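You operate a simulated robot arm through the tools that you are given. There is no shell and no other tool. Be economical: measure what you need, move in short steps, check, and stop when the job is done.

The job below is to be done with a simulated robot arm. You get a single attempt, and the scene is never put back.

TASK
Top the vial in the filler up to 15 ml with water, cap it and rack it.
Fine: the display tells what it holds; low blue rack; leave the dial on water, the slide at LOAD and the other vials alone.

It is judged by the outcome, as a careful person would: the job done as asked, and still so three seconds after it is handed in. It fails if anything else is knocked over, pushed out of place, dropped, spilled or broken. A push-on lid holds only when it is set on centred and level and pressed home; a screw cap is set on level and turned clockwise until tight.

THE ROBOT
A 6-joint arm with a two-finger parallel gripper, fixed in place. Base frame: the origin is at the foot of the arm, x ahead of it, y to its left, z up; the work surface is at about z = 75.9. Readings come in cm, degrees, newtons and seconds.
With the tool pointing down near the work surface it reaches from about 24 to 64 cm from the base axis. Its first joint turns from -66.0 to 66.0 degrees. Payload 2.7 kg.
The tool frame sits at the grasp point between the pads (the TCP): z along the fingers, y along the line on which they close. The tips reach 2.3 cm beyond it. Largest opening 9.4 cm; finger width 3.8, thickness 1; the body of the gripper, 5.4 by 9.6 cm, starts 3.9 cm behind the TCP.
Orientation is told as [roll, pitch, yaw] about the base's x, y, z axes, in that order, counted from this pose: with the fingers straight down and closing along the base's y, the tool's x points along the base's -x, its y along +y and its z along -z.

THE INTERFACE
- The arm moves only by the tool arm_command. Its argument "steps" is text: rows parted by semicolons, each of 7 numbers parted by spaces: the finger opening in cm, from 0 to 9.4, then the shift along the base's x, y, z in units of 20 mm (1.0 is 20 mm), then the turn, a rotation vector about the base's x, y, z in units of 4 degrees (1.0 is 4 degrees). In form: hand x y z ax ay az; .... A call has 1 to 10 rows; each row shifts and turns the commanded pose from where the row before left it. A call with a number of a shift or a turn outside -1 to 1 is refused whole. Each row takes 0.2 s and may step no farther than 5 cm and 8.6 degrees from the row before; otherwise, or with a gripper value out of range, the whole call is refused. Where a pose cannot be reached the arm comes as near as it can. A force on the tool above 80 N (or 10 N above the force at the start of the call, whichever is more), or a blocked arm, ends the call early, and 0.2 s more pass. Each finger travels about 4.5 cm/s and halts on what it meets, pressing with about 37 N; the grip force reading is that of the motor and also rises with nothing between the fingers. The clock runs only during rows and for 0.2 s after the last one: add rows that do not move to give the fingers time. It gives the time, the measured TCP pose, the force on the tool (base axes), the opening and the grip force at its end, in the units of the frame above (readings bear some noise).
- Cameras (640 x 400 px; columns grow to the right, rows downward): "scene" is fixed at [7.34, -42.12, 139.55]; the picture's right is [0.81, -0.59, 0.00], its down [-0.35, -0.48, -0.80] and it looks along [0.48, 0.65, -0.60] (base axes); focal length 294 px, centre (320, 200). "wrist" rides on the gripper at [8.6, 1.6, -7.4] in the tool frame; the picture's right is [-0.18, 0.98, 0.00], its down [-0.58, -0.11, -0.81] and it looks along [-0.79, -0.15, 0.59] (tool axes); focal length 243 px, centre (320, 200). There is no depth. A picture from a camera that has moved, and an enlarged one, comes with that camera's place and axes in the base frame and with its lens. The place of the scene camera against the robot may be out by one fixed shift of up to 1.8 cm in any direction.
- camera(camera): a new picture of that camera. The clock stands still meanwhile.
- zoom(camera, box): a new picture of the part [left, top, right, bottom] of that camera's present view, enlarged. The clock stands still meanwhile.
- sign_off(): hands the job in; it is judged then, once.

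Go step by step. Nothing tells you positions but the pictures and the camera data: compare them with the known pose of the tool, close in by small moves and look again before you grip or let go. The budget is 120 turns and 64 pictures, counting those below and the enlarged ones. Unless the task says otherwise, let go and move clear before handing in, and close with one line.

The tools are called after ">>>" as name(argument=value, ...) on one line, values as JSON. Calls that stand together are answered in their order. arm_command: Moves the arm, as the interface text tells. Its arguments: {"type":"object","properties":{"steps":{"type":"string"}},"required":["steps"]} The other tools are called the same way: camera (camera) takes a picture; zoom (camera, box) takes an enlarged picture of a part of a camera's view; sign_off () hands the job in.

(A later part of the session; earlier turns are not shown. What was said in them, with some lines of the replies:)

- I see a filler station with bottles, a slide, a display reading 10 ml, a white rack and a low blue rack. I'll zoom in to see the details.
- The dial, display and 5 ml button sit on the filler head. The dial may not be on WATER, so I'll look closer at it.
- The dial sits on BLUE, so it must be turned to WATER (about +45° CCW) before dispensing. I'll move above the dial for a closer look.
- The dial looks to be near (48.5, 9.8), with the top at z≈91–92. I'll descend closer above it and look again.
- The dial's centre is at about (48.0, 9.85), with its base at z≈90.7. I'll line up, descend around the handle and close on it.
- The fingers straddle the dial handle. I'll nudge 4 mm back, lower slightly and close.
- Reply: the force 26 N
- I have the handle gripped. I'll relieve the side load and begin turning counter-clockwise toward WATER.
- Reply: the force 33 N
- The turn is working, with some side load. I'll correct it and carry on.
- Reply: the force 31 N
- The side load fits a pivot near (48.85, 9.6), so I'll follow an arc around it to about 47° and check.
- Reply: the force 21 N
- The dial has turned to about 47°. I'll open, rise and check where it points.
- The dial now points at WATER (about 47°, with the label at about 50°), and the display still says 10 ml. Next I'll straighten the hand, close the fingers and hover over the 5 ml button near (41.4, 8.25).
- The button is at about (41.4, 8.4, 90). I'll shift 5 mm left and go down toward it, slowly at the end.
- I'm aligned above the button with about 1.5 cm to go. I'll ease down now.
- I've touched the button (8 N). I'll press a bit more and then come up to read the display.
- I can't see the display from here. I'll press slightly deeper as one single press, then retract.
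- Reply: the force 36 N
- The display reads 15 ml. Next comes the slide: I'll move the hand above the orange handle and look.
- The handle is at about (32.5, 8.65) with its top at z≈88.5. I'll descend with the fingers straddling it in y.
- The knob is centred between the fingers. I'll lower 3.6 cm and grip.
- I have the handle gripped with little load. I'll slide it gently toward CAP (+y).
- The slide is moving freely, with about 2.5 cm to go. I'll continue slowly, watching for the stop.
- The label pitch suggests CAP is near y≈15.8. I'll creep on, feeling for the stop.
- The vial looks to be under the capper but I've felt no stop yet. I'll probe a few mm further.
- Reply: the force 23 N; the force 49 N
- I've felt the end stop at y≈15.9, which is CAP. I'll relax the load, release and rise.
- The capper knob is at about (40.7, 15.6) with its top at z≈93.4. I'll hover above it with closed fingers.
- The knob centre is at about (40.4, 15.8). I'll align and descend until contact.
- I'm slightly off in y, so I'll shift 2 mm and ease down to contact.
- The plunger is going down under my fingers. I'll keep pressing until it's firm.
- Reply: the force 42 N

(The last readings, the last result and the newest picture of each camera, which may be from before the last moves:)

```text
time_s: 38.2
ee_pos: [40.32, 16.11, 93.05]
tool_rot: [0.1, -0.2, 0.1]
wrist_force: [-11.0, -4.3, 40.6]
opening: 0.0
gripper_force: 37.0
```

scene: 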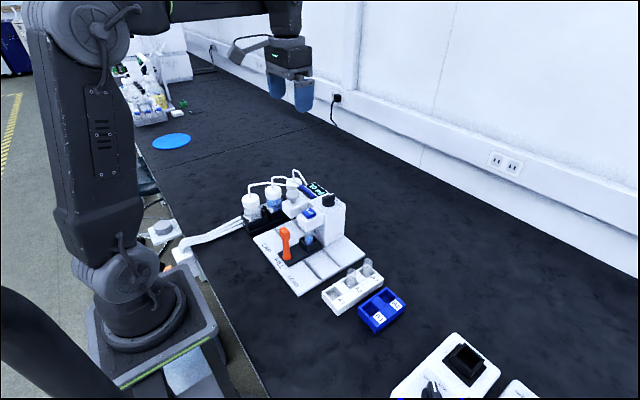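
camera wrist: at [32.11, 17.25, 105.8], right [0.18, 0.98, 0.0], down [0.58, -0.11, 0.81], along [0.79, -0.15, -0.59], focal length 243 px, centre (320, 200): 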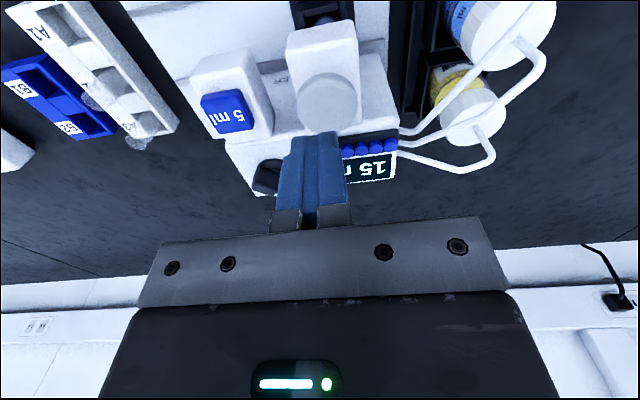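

It's firm at 40 N. One small extra press and a hold, then I'll retract and inspect.

>>> arm_command(steps="0 0 0 -0.08 0 0 0;0 0 0 0 0 0 0")

>>> arm_command(steps="0 0 0 0.4 0 0 0;0 0 0 0.8 0 0 0;0 0 0 1 0 0 0;0 0 0 1 0 0 0;0 -0.8 0 0 0 0 0;0 -0.8 0 0 0 0 0;2 -0.8 0 0 0 0 0;4 -0.8 0 0 0 0 0;5 -0.6 0 0 0 0 0")

>>> zoom(camera="scene", box=[250, 180, 346, 255])

>>> camera(camera="wrist")

```text
time_s: 38.8
ee_pos: [40.34, 16.07, 93.11]
tool_rot: [0.2, -0.4, 0.1]
wrist_force: [-16.1, -5.7, 53.5]
opening: 0.03
gripper_force: 36.7
```

```text
time_s: 40.8
ee_pos: [32.65, 16.14, 98.94]
tool_rot: [0.0, 0.0, 0.1]
wrist_force: [0.9, -0.4, -0.4]
opening: 5.02
gripper_force: 0.0
```

```text
5.33 times, centred on (298, 218) of scene
camera zoom: at [7.34, -42.12, 139.55], right [0.81, -0.59, 0.0], down [-0.35, -0.48, -0.8], along [0.48, 0.65, -0.6], focal length 1567 px, centre (437, 107)
```

zoom: 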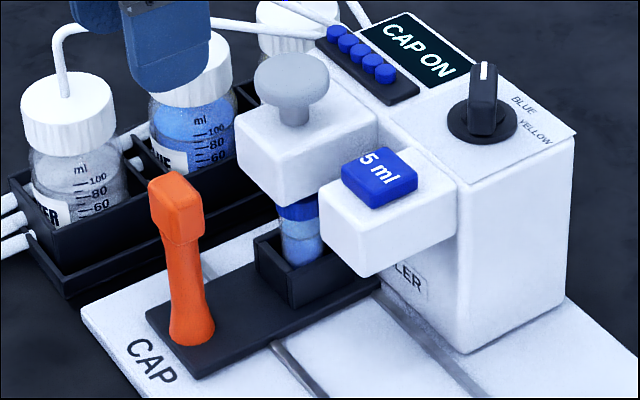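

```text
21 pictures are left
camera wrist: at [24.21, 17.71, 106.35], right [0.18, 0.98, 0.0], down [0.58, -0.11, 0.81], along [0.79, -0.15, -0.59], focal length 243 px, centre (320, 200)
```

wrist: 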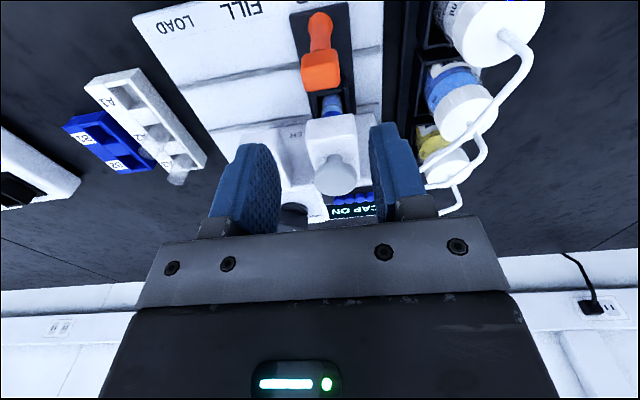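

The display reads "CAP ON" and the blue cap is seated. I'll grip the handle again to bring the slide to LOAD.

>>> arm_command(steps="5 -0.08 -0.1 -0.5 0 0 0;5 0 0 -0.95 0 0 0;5 0 0 -0.95 0 0 0;5 0 0 -0.95 0 0 0;5 0 0 -0.95 0 0 0;5 0 0 -0.95 0 0 0;5 0 0 -0.9 0 0 0")

>>> arm_command(steps="1 0 0 0 0 0 0;1 0 0 0 0 0 0;1 0 0 0 0 0 0;1 0 0 0 0 0 0")

```text
time_s: 42.4
ee_pos: [32.55, 15.75, 86.63]
tool_rot: [0.0, 0.1, 0.0]
wrist_force: [-0.3, 0.3, 0.1]
opening: 5.02
gripper_force: 0.1
```

```text
time_s: 43.4
ee_pos: [32.53, 15.82, 86.65]
tool_rot: [0.0, 0.0, 0.1]
wrist_force: [0.4, 2.6, -10.8]
opening: 2.97
gripper_force: 44.8
```

Handle gripped. I'll pull it smoothly toward LOAD (−y).

>>> arm_command(steps="1 0 -0.1 0 0 0 0;1 0 -0.2 0 0 0 0;1 0 -0.3 0 0 0 0;1 0 -0.3 0 0 0 0;1 0 -0.3 0 0 0 0;1 0 -0.3 0 0 0 0;1 0 -0.3 0 0 0 0;1 0 -0.3 0 0 0 0;1 0 -0.3 0 0 0 0;1 0 -0.3 0 0 0 0")

>>> arm_command(steps="1 0 -0.3 0 0 0 0;1 0 -0.3 0 0 0 0;1 0 -0.3 0 0 0 0;1 0 -0.3 0 0 0 0;1 0 -0.3 0 0 0 0;1 0 -0.3 0 0 0 0;1 0 -0.3 0 0 0 0;1 0 -0.3 0 0 0 0;1 0 -0.3 0 0 0 0;1 0 -0.2 0 0 0 0")

>>> camera(camera="scene")

```text
time_s: 45.6
ee_pos: [32.53, 10.53, 86.73]
tool_rot: [0.0, 0.0, 0.2]
wrist_force: [13.8, 0.5, -38.4]
opening: 2.99
gripper_force: 45.2
```

```text
time_s: 47.8
ee_pos: [32.65, 4.69, 86.78]
tool_rot: [-0.1, -0.1, 0.1]
wrist_force: [11.7, 0.3, -17.8]
opening: 2.99
gripper_force: 44.8
```

```text
20 pictures are left
```

scene: 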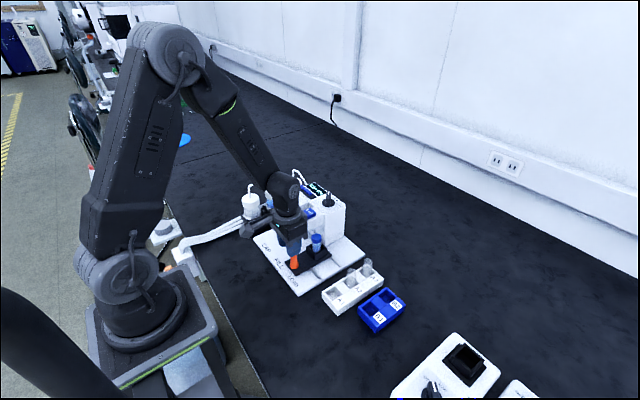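

The vial is past FILL. I'll continue to the LOAD end stop, gently.

>>> arm_command(steps="1 -0.04 -0.3 -0.05 0 0 0;1 0 -0.3 0 0 0 0;1 0 -0.3 0 0 0 0;1 0 -0.2 0 0 0 0;1 0 -0.1 0 0 0 0;1 0 -0.1 0 0 0 0")

>>> arm_command(steps="1 0 -0.1 0 0 0 0;1 0 -0.1 0 0 0 0;1 0 0 0 0 0 0")

```text
time_s: 49.2
ee_pos: [32.67, 2.08, 86.69]
tool_rot: [0.1, -0.3, 0.1]
wrist_force: [2.9, 0.3, 29.6]
opening: 3.0
gripper_force: 45.5
```

```text
time_s: 50.0
ee_pos: [32.57, 1.6, 86.73]
tool_rot: [0.0, -0.2, 0.0]
wrist_force: [1.1, -1.2, 34.2]
opening: 2.99
gripper_force: 45.1
```

>>> arm_command(steps="1 0 -0.1 0.03 0 0 0;1 0 0 0 0 0 0")

>>> arm_command(steps="1 0 -0.1 0 0 0 0;1 0 0 0 0 0 0")

```text
time_s: 50.6
ee_pos: [32.62, 1.52, 86.69]
tool_rot: [-0.1, -0.1, 0.1]
wrist_force: [5.7, -1.6, 17.4]
opening: 3.0
gripper_force: 44.8
```

```text
time_s: 51.2
ee_pos: [32.58, 1.21, 86.71]
tool_rot: [0.1, -0.1, 0.1]
wrist_force: [6.2, -2.2, 19.0]
opening: 2.96
gripper_force: 44.8
```

No stop yet at y≈1.2. I'll check the slide against the LOAD mark.

>>> zoom(camera="scene", box=[245, 215, 375, 305])

>>> camera(camera="wrist")

```text
4.44 times, centred on (310, 260) of scene
camera zoom: at [7.33, -42.12, 139.55], right [0.81, -0.59, 0.0], down [-0.35, -0.48, -0.8], along [0.48, 0.65, -0.6], focal length 1306 px, centre (364, -67)
```

zoom: 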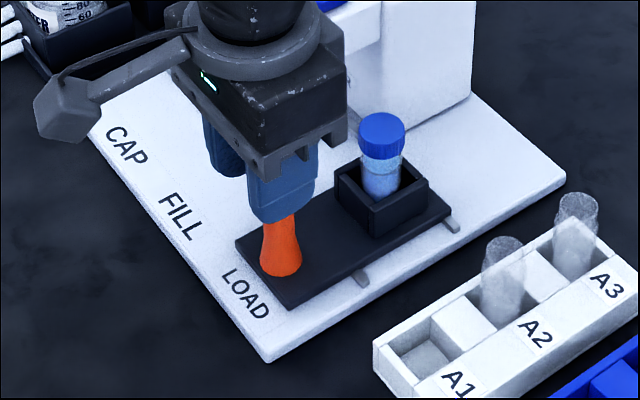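

```text
18 pictures are left
camera wrist: at [24.01, 2.9, 94.08], right [0.18, 0.98, 0.0], down [0.58, -0.11, 0.81], along [0.79, -0.15, -0.59], focal length 243 px, centre (320, 200)
```

wrist: 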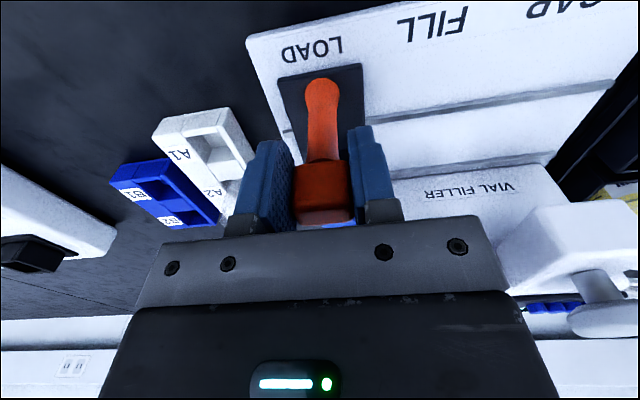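

The slide is on the LOAD mark. I'll probe a little further for the end stop.

>>> arm_command(steps="1 0 -0.1 0 0 0 0;1 0 0 0 0 0 0")

>>> arm_command(steps="1 0 -0.1 0 0 0 0;1 0 0 0 0 0 0")

```text
time_s: 51.8
ee_pos: [32.67, 0.99, 86.68]
tool_rot: [0.1, -0.1, 0.1]
wrist_force: [7.8, -0.6, 15.4]
opening: 2.97
gripper_force: 44.4
```

```text
time_s: 52.4
ee_pos: [32.59, 0.99, 86.71]
tool_rot: [0.0, -0.1, 0.1]
wrist_force: [10.5, 14.7, 16.3]
opening: 3.01
gripper_force: 44.9
```

The LOAD end stop is reached at y≈1.0. I'll release, rise and look at the vial and racks.

>>> arm_command(steps="1 0 0.1 0 0 0 0;4.8 0 0 0 0 0 0;4.8 0 0 0 0 0 0;4.8 0 0 0 0 0 0;4.8 0 0 0.8 0 0 0;4.8 0 0 1 0 0 0;4.8 0 0 1 0 0 0;5 0 0 1 0 0 0;5 0 0 1 0 0 0;5 0 0 1 0 0 0")

>>> camera(camera="wrist")

>>> zoom(camera="scene", box=[265, 210, 425, 345])

```text
time_s: 54.6
ee_pos: [32.6, 0.94, 98.36]
tool_rot: [0.0, 0.0, 0.1]
wrist_force: [-0.2, -0.1, -0.3]
opening: 4.98
gripper_force: 0.1
```

```text
17 pictures are left
camera wrist: at [23.95, 2.66, 105.74], right [0.18, 0.98, 0.0], down [0.58, -0.11, 0.81], along [0.79, -0.15, -0.59], focal length 243 px, centre (320, 200)
```

wrist: 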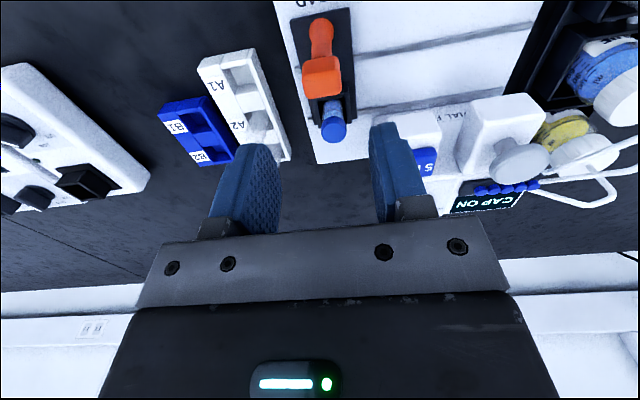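

```text
2.96 times, centred on (345, 278) of scene
camera zoom: at [7.34, -42.12, 139.55], right [0.81, -0.59, 0.0], down [-0.35, -0.48, -0.8], along [0.48, 0.65, -0.6], focal length 871 px, centre (246, -30)
```

zoom: 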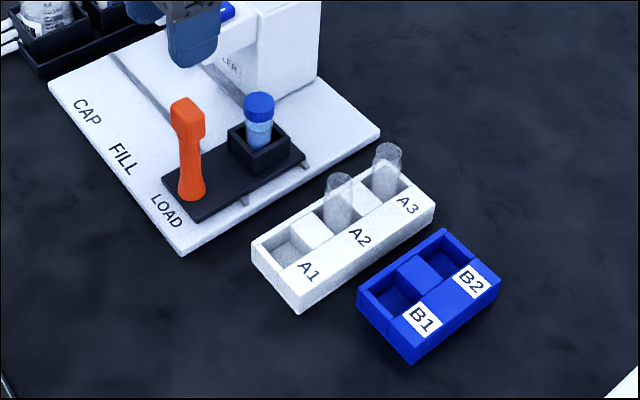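

The capped vial's top is at about (40.2, 1.0, 85.6). To keep the gripper body clear of the filler head I'll turn the hand 90° while moving above the vial.

>>> arm_command(steps="5 0.17 0 0 0 0 1;5 0.17 0 0 0 0 1;5 0.17 0 0 0 0 1;5 0.17 0 0 0 0 1;5 0.17 0 0 0 0 1;5 0.17 0 0 0 0 1;5 0.17 0 0 0 0 1;5 0.17 0 0 0 0 1;5 0.17 0 0 0 0 1;5 0.17 0 0 0 0 1")

>>> arm_command(steps="5 0.17 0 0 0 0 1;5 0.17 0 0 0 0 1;5 0.17 0 0 0 0 1;5 0.17 0 0 0 0 1;5 0.17 0 0 0 0 1;5 0.17 0 0 0 0 1;5 0.17 0 0 0 0 1;5 0.17 0 0 0 0 1;5 0.17 0 0 0 0 1;5 0.17 0 0 0 0 1")

>>> arm_command(steps="5 0.17 0 0 0 0 1;5 0.17 0 0 0 0 1;5 0 0 0 0 0 0.5")

>>> camera(camera="wrist")

```text
time_s: 56.8
ee_pos: [35.99, 1.09, 98.3]
tool_rot: [0.0, 0.0, 40.0]
wrist_force: [-0.8, -0.6, -0.2]
opening: 5.02
gripper_force: 0.1
```

```text
time_s: 59.0
ee_pos: [39.42, 1.15, 98.29]
tool_rot: [-0.1, 0.1, 80.2]
wrist_force: [-0.3, 0.7, -0.9]
opening: 4.97
gripper_force: 0.1
```

```text
time_s: 59.8
ee_pos: [40.03, 0.93, 98.29]
tool_rot: [0.0, 0.0, 90.2]
wrist_force: [-0.6, -0.2, -0.2]
opening: 4.99
gripper_force: 0.1
```

```text
15 pictures are left
camera wrist: at [38.47, -7.6, 105.66], right [-0.98, 0.18, 0.0], down [0.11, 0.58, 0.81], along [0.15, 0.79, -0.59], focal length 243 px, centre (320, 200)
```

wrist: 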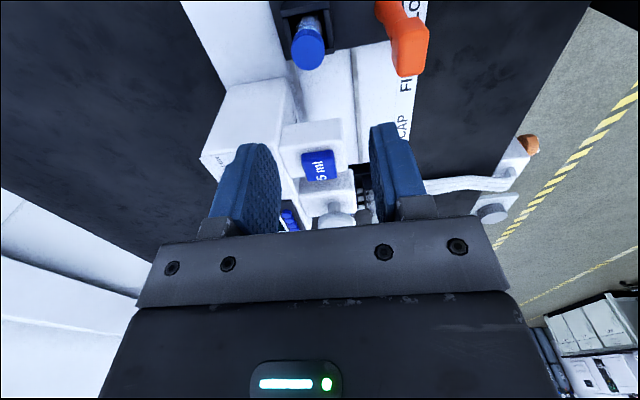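

The cap appears at about (40.9, 0.8). I'll descend partway and check alignment.

>>> arm_command(steps="5 0.4 -0.05 -0.9 0 0 0;5 0 0 -0.9 0 0 0;5 0 0 -0.9 0 0 0;5 0 0 -0.9 0 0 0;5 0 0 -0.4 0 0 0")

>>> camera(camera="wrist")

>>> zoom(camera="scene", box=[250, 190, 378, 280])

```text
time_s: 61.0
ee_pos: [40.8, 0.94, 90.3]
tool_rot: [0.0, 0.0, 90.1]
wrist_force: [-0.3, -0.5, -0.6]
opening: 4.99
gripper_force: 0.0
```

```text
14 pictures are left
camera wrist: at [39.28, -7.7, 97.65], right [-0.98, 0.18, 0.0], down [0.11, 0.58, 0.81], along [0.15, 0.79, -0.59], focal length 243 px, centre (320, 200)
```

wrist: 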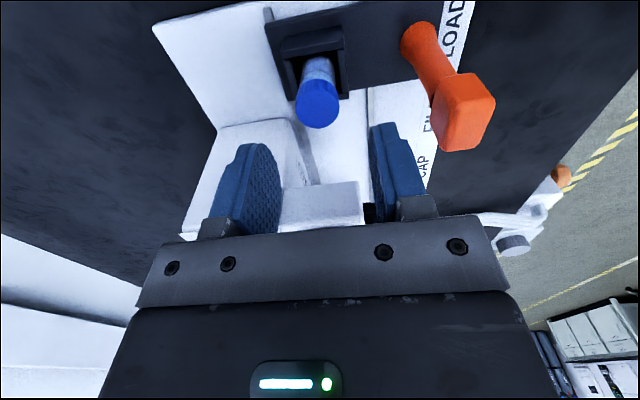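

```text
4.44 times, centred on (314, 235) of scene
camera zoom: at [7.34, -42.12, 139.55], right [0.81, -0.59, 0.0], down [-0.35, -0.48, -0.8], along [0.48, 0.65, -0.6], focal length 1306 px, centre (347, 44)
```

zoom: 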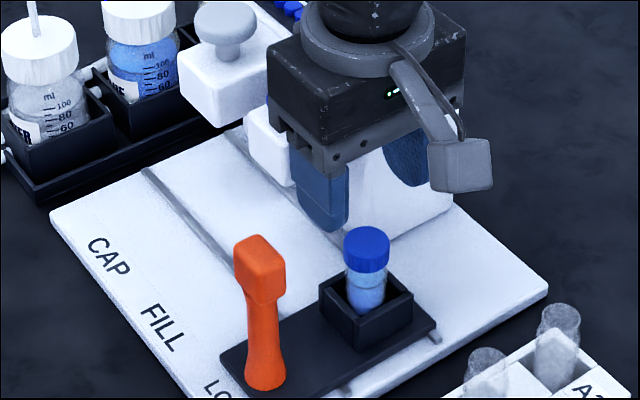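

The cap centre is at (41.0, 0.6, 84.6). I'll align and lower so the tips stop just above the holder rim.

>>> arm_command(steps="5 0.1 -0.17 0 0 0 0;5 0 0 -0.8 0 0 0;5 0 0 -0.8 0 0 0;5 0 0 -0.7 0 0 0;5 0 0 -0.6 0 0 0")

>>> zoom(camera="scene", box=[250, 200, 378, 280])

>>> zoom(camera="wrist", box=[200, 40, 440, 240])

```text
time_s: 62.2
ee_pos: [40.98, 0.59, 84.41]
tool_rot: [-0.1, 0.0, 90.2]
wrist_force: [0.3, -0.1, 0.0]
opening: 5.0
gripper_force: 0.0
```

```text
5.00 times, centred on (314, 240) of scene
camera zoom: at [7.34, -42.12, 139.55], right [0.81, -0.59, 0.0], down [-0.35, -0.48, -0.8], along [0.48, 0.65, -0.6], focal length 1469 px, centre (350, 0)
```

zoom: 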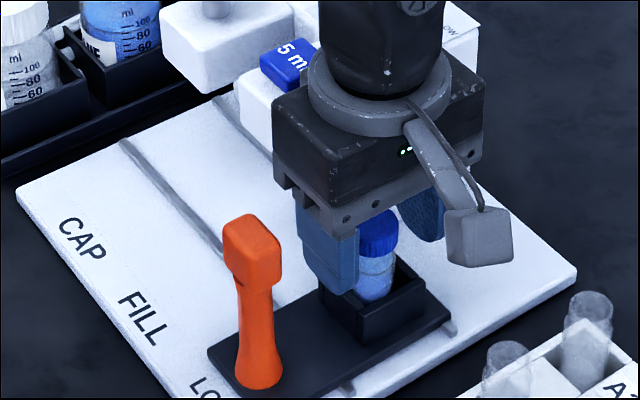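

```text
2.00 times, centred on (320, 140) of wrist
camera zoom: at [39.48, -8.04, 91.82], right [-0.98, 0.18, 0.0], down [0.11, 0.58, 0.81], along [0.15, 0.79, -0.59], focal length 485 px, centre (320, 320)
```

zoom: 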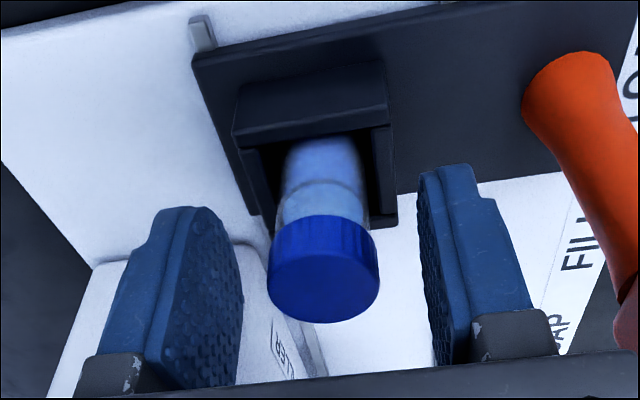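

The cap is centred between the pads. I'll close on it.

>>> arm_command(steps="5 0 -0.08 0 0 0 0;2 0 0 0 0 0 0;1.5 0 0 0 0 0 0;1.5 0 0 0 0 0 0;1.5 0 0 0 0 0 0")

>>> zoom(camera="wrist", box=[200, 40, 440, 240])

```text
time_s: 63.4
ee_pos: [40.99, 0.39, 84.61]
tool_rot: [0.1, 0.1, 90.1]
wrist_force: [0.6, 0.8, 0.2]
opening: 2.4
gripper_force: 37.3
```

```text
2.00 times, centred on (320, 140) of wrist
camera zoom: at [39.48, -8.17, 91.86], right [-0.98, 0.18, 0.0], down [0.11, 0.58, 0.81], along [0.15, 0.79, -0.59], focal length 485 px, centre (320, 320)
```

zoom: 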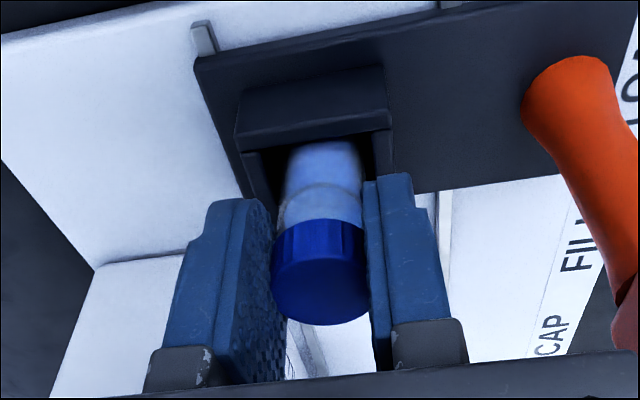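

The cap is held at 2.4 cm wide. I'll lift straight up.

>>> arm_command(steps="1.5 0 0 0.2 0 0 0;1.5 0 0 0.3 0 0 0;1.5 0 0 0.4 0 0 0;1.5 0 0 0.5 0 0 0;1.5 0 0 0.5 0 0 0;1.5 0 0 0.5 0 0 0;1.5 0 0 0.5 0 0 0;1.5 0 0 0.5 0 0 0;1.5 0 0 0.5 0 0 0;1.5 0 0 0.4 0 0 0")

>>> zoom(camera="scene", box=[250, 180, 410, 340])

```text
time_s: 65.6
ee_pos: [41.01, 0.53, 93.14]
tool_rot: [0.0, 0.0, 90.2]
wrist_force: [0.7, 0.0, 0.2]
opening: 2.39
gripper_force: 36.5
```

```text
2.50 times, centred on (330, 260) of scene
camera zoom: at [7.34, -42.12, 139.55], right [0.81, -0.59, 0.0], down [-0.35, -0.48, -0.8], along [0.48, 0.65, -0.6], focal length 735 px, centre (295, 50)
```

zoom: 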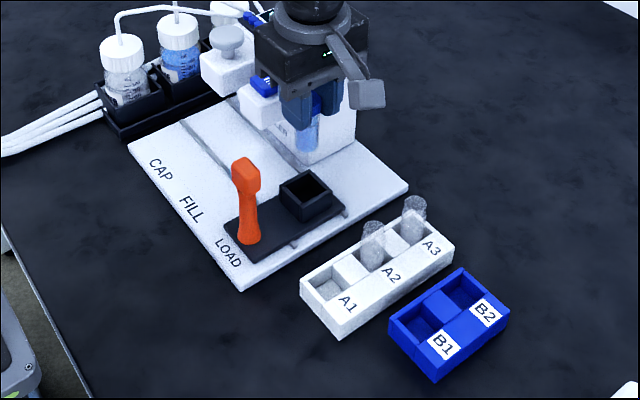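

The vial is lifted cleanly. I'll carry it to above B1, around (40.6, −16).

>>> arm_command(steps="1.5 0 -0.4 0 0 0 0;1.5 0 -0.7 0 0 0 0;1.5 0 -0.9 0 0 0 0;1.5 0 -1 0 0 0 0;1.5 0 -1 0 0 0 0;1.5 0 -1 0 0 0 0;1.5 0 -1 0 0 0 0;1.5 0 -1 0 0 0 0;1.5 0 -0.7 0 0 0 0;1.5 0 -0.4 0 0 0 0")

>>> camera(camera="wrist")

>>> zoom(camera="scene", box=[310, 210, 438, 340])

```text
time_s: 67.8
ee_pos: [40.88, -15.61, 93.11]
tool_rot: [0.0, -0.1, 90.1]
wrist_force: [0.1, -0.6, -0.9]
opening: 2.4
gripper_force: 37.0
```

```text
8 pictures are left
camera wrist: at [39.44, -24.37, 100.48], right [-0.98, 0.18, 0.0], down [0.11, 0.58, 0.81], along [0.15, 0.79, -0.59], focal length 243 px, centre (320, 200)
```

wrist: 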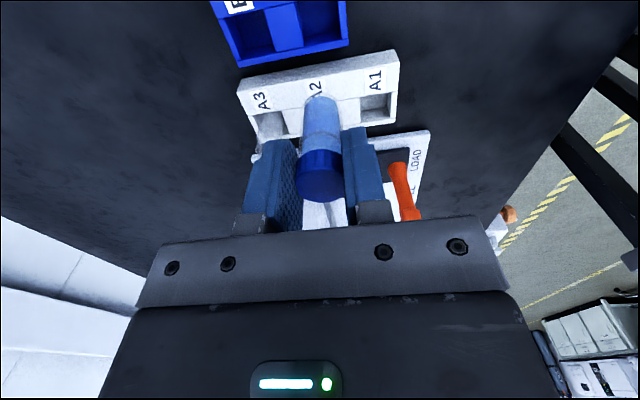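

```text
3.08 times, centred on (374, 275) of scene
camera zoom: at [7.34, -42.12, 139.55], right [0.81, -0.59, 0.0], down [-0.35, -0.48, -0.8], along [0.48, 0.65, -0.6], focal length 904 px, centre (154, -31)
```

zoom: 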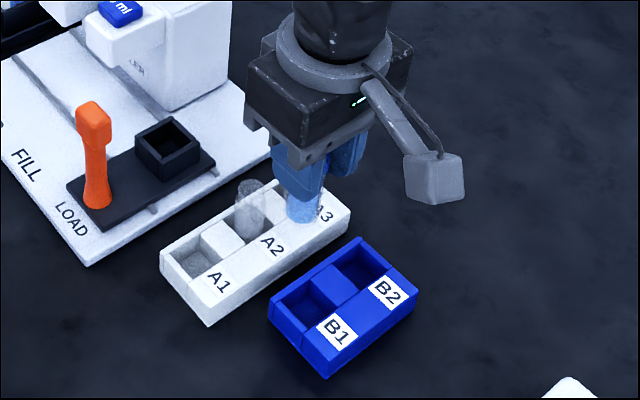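

B1's centre is at about (40.6, −17.3). I'll shift there, lower until the vial's bottom is a few cm above the rack, and look.

>>> arm_command(steps="1.5 -0.14 -0.5 0 0 0 0;1.5 0 -0.35 0 0 0 0;1.5 0 0 -0.6 0 0 0;1.5 0 0 -0.6 0 0 0;1.5 0 0 -0.6 0 0 0;1.5 0 0 -0.6 0 0 0;1.5 0 0 -0.2 0 0 0")

>>> zoom(camera="wrist", box=[200, 0, 440, 220])

>>> zoom(camera="scene", box=[320, 240, 430, 340])

```text
time_s: 69.4
ee_pos: [40.67, -17.48, 87.84]
tool_rot: [0.0, 0.0, 90.2]
wrist_force: [-0.1, 0.4, -0.9]
opening: 2.41
gripper_force: 37.0
```

```text
1.82 times, centred on (320, 110) of wrist
camera zoom: at [39.14, -26.07, 95.21], right [-0.98, 0.18, 0.0], down [0.11, 0.58, 0.81], along [0.15, 0.79, -0.59], focal length 441 px, centre (320, 364)
```

zoom: 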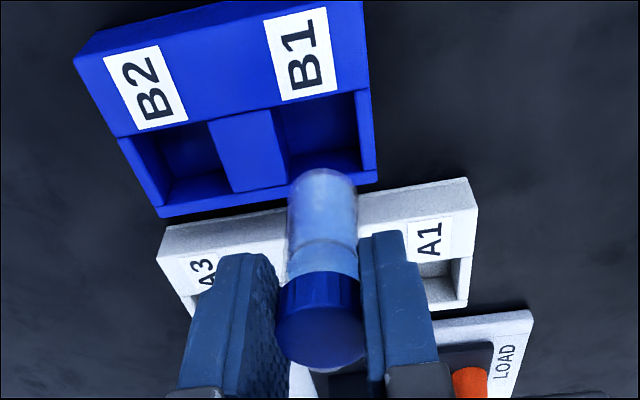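

```text
4.00 times, centred on (375, 290) of scene
camera zoom: at [7.34, -42.12, 139.55], right [0.81, -0.59, 0.0], down [-0.35, -0.48, -0.8], along [0.48, 0.65, -0.6], focal length 1176 px, centre (100, -160)
```

zoom: 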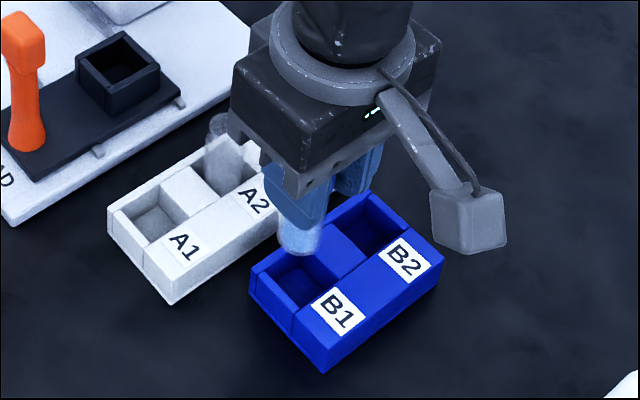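

The vial hangs over B1 (well about 3 cm wide, rim z≈78.2, vial bottom now about 81.3). I'll lower gently while watching the force.

>>> arm_command(steps="1.5 -0.03 -0.04 -0.3 0 0 0;1.5 0 0 -0.3 0 0 0;1.5 0 0 -0.3 0 0 0;1.5 0 0 -0.3 0 0 0;1.5 0 0 -0.2 0 0 0")

>>> zoom(camera="wrist", box=[220, 0, 420, 180])

```text
time_s: 70.6
ee_pos: [40.67, -17.38, 85.21]
tool_rot: [0.1, 0.0, 90.1]
wrist_force: [0.2, -0.3, -0.6]
opening: 2.37
gripper_force: 36.9
```

```text
2.22 times, centred on (320, 90) of wrist
camera zoom: at [39.14, -26.13, 92.48], right [-0.98, 0.18, 0.0], down [0.11, 0.58, 0.81], along [0.15, 0.79, -0.59], focal length 539 px, centre (320, 444)
```

zoom: 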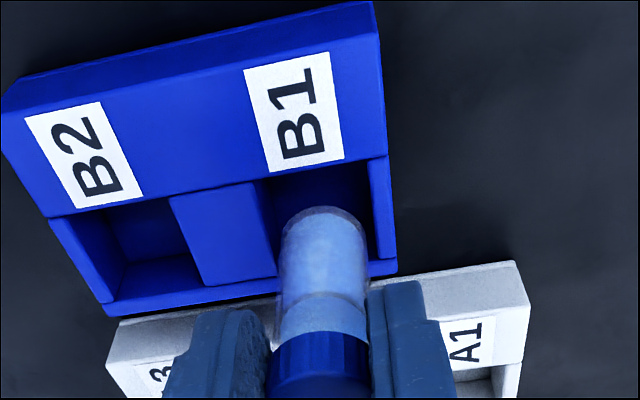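

The vial's bottom is at rim height and nearly centred. I'll nudge 2 mm toward −y and lower until it touches the floor of the well.

>>> arm_command(steps="1.5 0 -0.1 0 0 0 0;1.5 0 0 -0.2 0 0 0;1.5 0 0 -0.2 0 0 0;1.5 0 0 -0.2 0 0 0;1.5 0 0 -0.1 0 0 0")

>>> arm_command(steps="1.5 0 0 -0.1 0 0 0;1.5 0 0 -0.1 0 0 0")

```text
time_s: 71.8
ee_pos: [40.84, -17.67, 83.8]
tool_rot: [-0.2, 0.1, 90.1]
wrist_force: [-3.1, -10.0, 24.6]
opening: 2.38
gripper_force: 37.3
```

```text
time_s: 72.4
ee_pos: [40.79, -17.69, 83.64]
tool_rot: [-0.3, 0.1, 90.1]
wrist_force: [-8.0, -5.3, 46.5]
opening: 2.35
gripper_force: 37.1
```

Contact at TCP z≈83.8. I'll ease off and look whether it's the well floor.

>>> arm_command(steps="1.5 0 0 0.17 0 0 0;1.5 0 0 0 0 0 0")

>>> zoom(camera="wrist", box=[240, 0, 400, 140])

>>> zoom(camera="scene", box=[340, 260, 410, 330])

```text
time_s: 73.0
ee_pos: [40.67, -17.68, 83.6]
tool_rot: [-0.1, 0.1, 90.1]
wrist_force: [4.6, -2.5, 15.5]
opening: 2.3
gripper_force: 37.0
```

```text
2.86 times, centred on (320, 70) of wrist
camera zoom: at [39.16, -26.3, 91.04], right [-0.98, 0.18, 0.0], down [0.11, 0.58, 0.81], along [0.15, 0.79, -0.59], focal length 693 px, centre (320, 571)
```

zoom: 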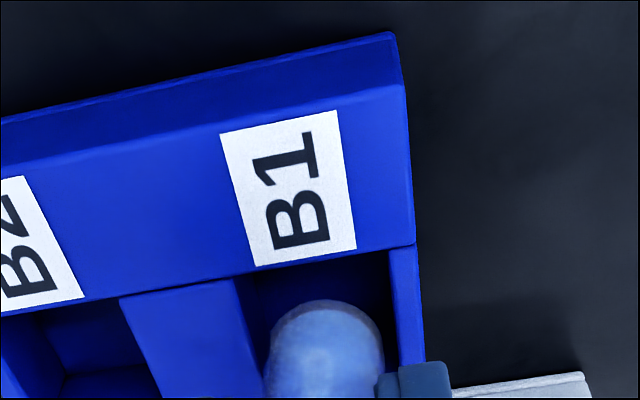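

```text
5.71 times, centred on (375, 295) of scene
camera zoom: at [7.33, -42.12, 139.55], right [0.81, -0.59, 0.0], down [-0.35, -0.48, -0.8], along [0.48, 0.65, -0.6], focal length 1679 px, centre (6, -343)
```

zoom: 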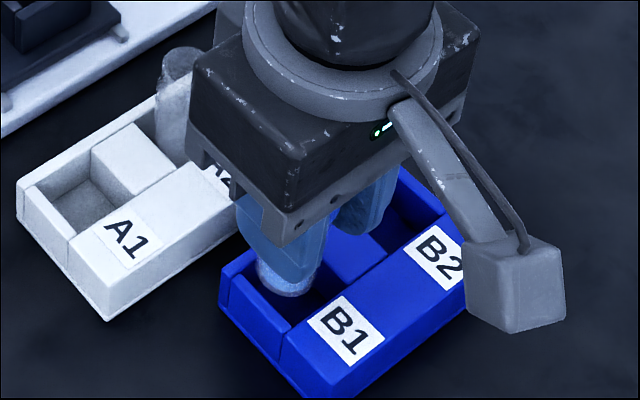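

The vial slid about 1.6 cm up in the grip and stands at rim height; it has caught the back rim. I'll lift 6 mm, shift 4 mm toward −y, and lower again gently.

>>> arm_command(steps="1.5 0 0 0.3 0 0 0;1.5 0 -0.2 0 0 0 0;1.5 0 0 0 0 0 0")

>>> arm_command(steps="1.5 0 0 -0.15 0 0 0;1.5 0 0 -0.1 0 0 0;1.5 0 0 -0.1 0 0 0;1.5 0 0 0 0 0 0")

```text
time_s: 73.8
ee_pos: [40.65, -18.2, 84.26]
tool_rot: [0.0, 0.0, 90.2]
wrist_force: [0.0, -0.1, -0.5]
opening: 2.4
gripper_force: 37.1
```

```text
time_s: 74.8
ee_pos: [40.63, -18.13, 83.65]
tool_rot: [0.1, 0.0, 90.1]
wrist_force: [0.9, 0.8, -0.3]
opening: 2.4
gripper_force: 36.8
```

No contact force now at the height where it caught before. I'll keep lowering.

>>> arm_command(steps="1.5 0 0 -0.1 0 0 0;1.5 0 0 -0.1 0 0 0;1.5 0 0 0 0 0 0")

>>> zoom(camera="wrist", box=[200, 0, 440, 220])

```text
time_s: 75.6
ee_pos: [40.47, -18.09, 83.07]
tool_rot: [0.0, 0.1, 90.2]
wrist_force: [0.4, -0.5, -0.2]
opening: 2.38
gripper_force: 36.6
```

```text
1.82 times, centred on (320, 110) of wrist
camera zoom: at [39.1, -26.73, 90.52], right [-0.98, 0.18, 0.0], down [0.11, 0.58, 0.81], along [0.15, 0.79, -0.59], focal length 441 px, centre (320, 364)
```

zoom: 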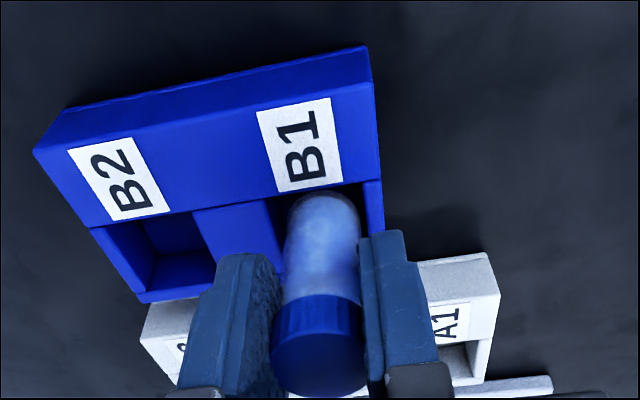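

The vial is at the mouth of B1, centred in x and slightly toward the front. I'll shift 1.5 mm back and lower further.

>>> arm_command(steps="1.5 0 0.07 0 0 0 0;1.5 0 0 -0.1 0 0 0;1.5 0 0 -0.1 0 0 0;1.5 0 0 -0.1 0 0 0;1.5 0 0 0 0 0 0")

>>> arm_command(steps="1.5 0 0 -0.1 0 0 0;1.5 0 0 -0.1 0 0 0;1.5 0 0 0 0 0 0")

```text
time_s: 76.8
ee_pos: [40.62, -17.99, 82.57]
tool_rot: [0.0, -0.1, 90.1]
wrist_force: [-0.3, -0.5, 0.1]
opening: 2.35
gripper_force: 37.4
```

```text
time_s: 77.6
ee_pos: [40.65, -17.98, 82.03]
tool_rot: [0.1, -0.1, 90.1]
wrist_force: [1.0, 0.6, 0.4]
opening: 2.39
gripper_force: 37.2
```

>>> arm_command(steps="1.5 0 0 -0.1 0 0 0;1.5 0 0 0 0 0 0")

>>> arm_command(steps="1.5 0 0 -0.1 0 0 0;1.5 0 0 0 0 0 0")

```text
time_s: 78.2
ee_pos: [40.66, -17.99, 81.88]
tool_rot: [0.0, 0.0, 90.1]
wrist_force: [-0.8, 0.0, 0.5]
opening: 2.38
gripper_force: 37.5
```

```text
time_s: 78.8
ee_pos: [40.59, -17.91, 81.64]
tool_rot: [0.0, 0.0, 90.2]
wrist_force: [0.3, 0.6, -0.4]
opening: 2.42
gripper_force: 37.3
```

>>> arm_command(steps="1.5 0 0 -0.08 0 0 0;1.5 0 0 0 0 0 0")

>>> arm_command(steps="1.5 0 0 -0.08 0 0 0;1.5 0 0 0 0 0 0")

```text
time_s: 79.4
ee_pos: [40.82, -18.01, 81.6]
tool_rot: [0.0, 0.0, 90.1]
wrist_force: [-0.7, 1.4, 5.8]
opening: 2.4
gripper_force: 36.5
```

```text
time_s: 80.0
ee_pos: [40.8, -17.96, 81.58]
tool_rot: [-0.1, 0.2, 90.0]
wrist_force: [-6.2, 3.8, 29.4]
opening: 2.4
gripper_force: 37.1
```

Contact came at just the predicted floor height. I'll ease off and check before letting go.

>>> arm_command(steps="1.5 0 0 0.07 0 0 0;1.5 0 0 0 0 0 0")

>>> zoom(camera="scene", box=[340, 260, 410, 330])

```text
time_s: 80.6
ee_pos: [40.72, -17.97, 81.49]
tool_rot: [-0.1, 0.0, 90.1]
wrist_force: [1.9, -0.7, 9.5]
opening: 2.37
gripper_force: 37.4
```

```text
5.71 times, centred on (375, 295) of scene
camera zoom: at [7.33, -42.12, 139.55], right [0.81, -0.59, 0.0], down [-0.35, -0.48, -0.8], along [0.48, 0.65, -0.6], focal length 1679 px, centre (6, -343)
```

zoom: 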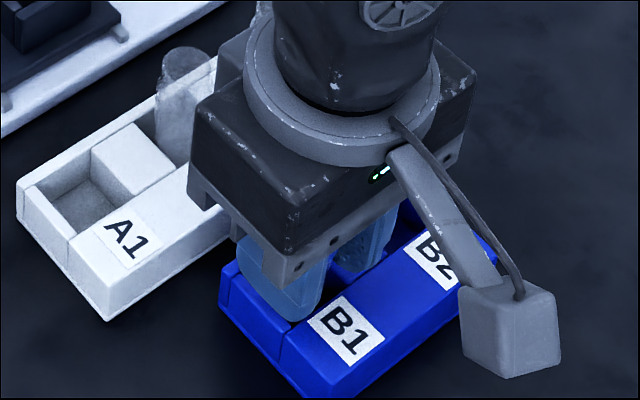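

The vial's base is now down in B1 and the rack is unmoved. I'll open and rise straight up.

>>> arm_command(steps="2.8 0 0 0 0 0 0;3.6 0 0 0 0 0 0;4.4 0 0 0 0 0 0;4.4 0 0 0 0 0 0;4.4 0 0 0.3 0 0 0;4.4 0 0 0.5 0 0 0;4.4 0 0 0.8 0 0 0;4.4 0 0 1 0 0 0;4.4 0 0 1 0 0 0;4.4 0 0 1 0 0 0")

>>> arm_command(steps="4.4 0 0 1 0 0 0;4.4 0 0 1 0 0 0;4.4 0 0 1 0 0 0;4.4 0 0 1 0 0 0;4.4 0 -1 0 0 0 0;4.4 0 -1 0 0 0 0;4.4 0 -1 0 0 0 0;4.4 0 0 0 0 0 0;4.4 0 0 0 0 0 0")

>>> zoom(camera="scene", box=[245, 170, 425, 340])

```text
time_s: 82.8
ee_pos: [40.68, -18.1, 90.7]
tool_rot: [0.0, 0.0, 90.2]
wrist_force: [-0.7, 0.1, -0.4]
opening: 4.4
gripper_force: 0.1
```

```text
time_s: 84.8
ee_pos: [40.65, -23.91, 98.82]
tool_rot: [-0.1, 0.0, 90.2]
wrist_force: [-0.8, 0.8, 0.3]
opening: 4.37
gripper_force: 0.0
```

```text
refused: no pictures are left
```

I'm out of pictures. The vial was released at floor contact inside B1, and the hand rose with no load and is clear, so I'm handing in.

>>> sign_off()

```text
The job is handed in.
```

The vial was topped up to 15 ml with water, capped and set down in slot B1 of the blue rack, with the dial on water and the slide at LOAD; I had no pictures left to check the vial after letting go.
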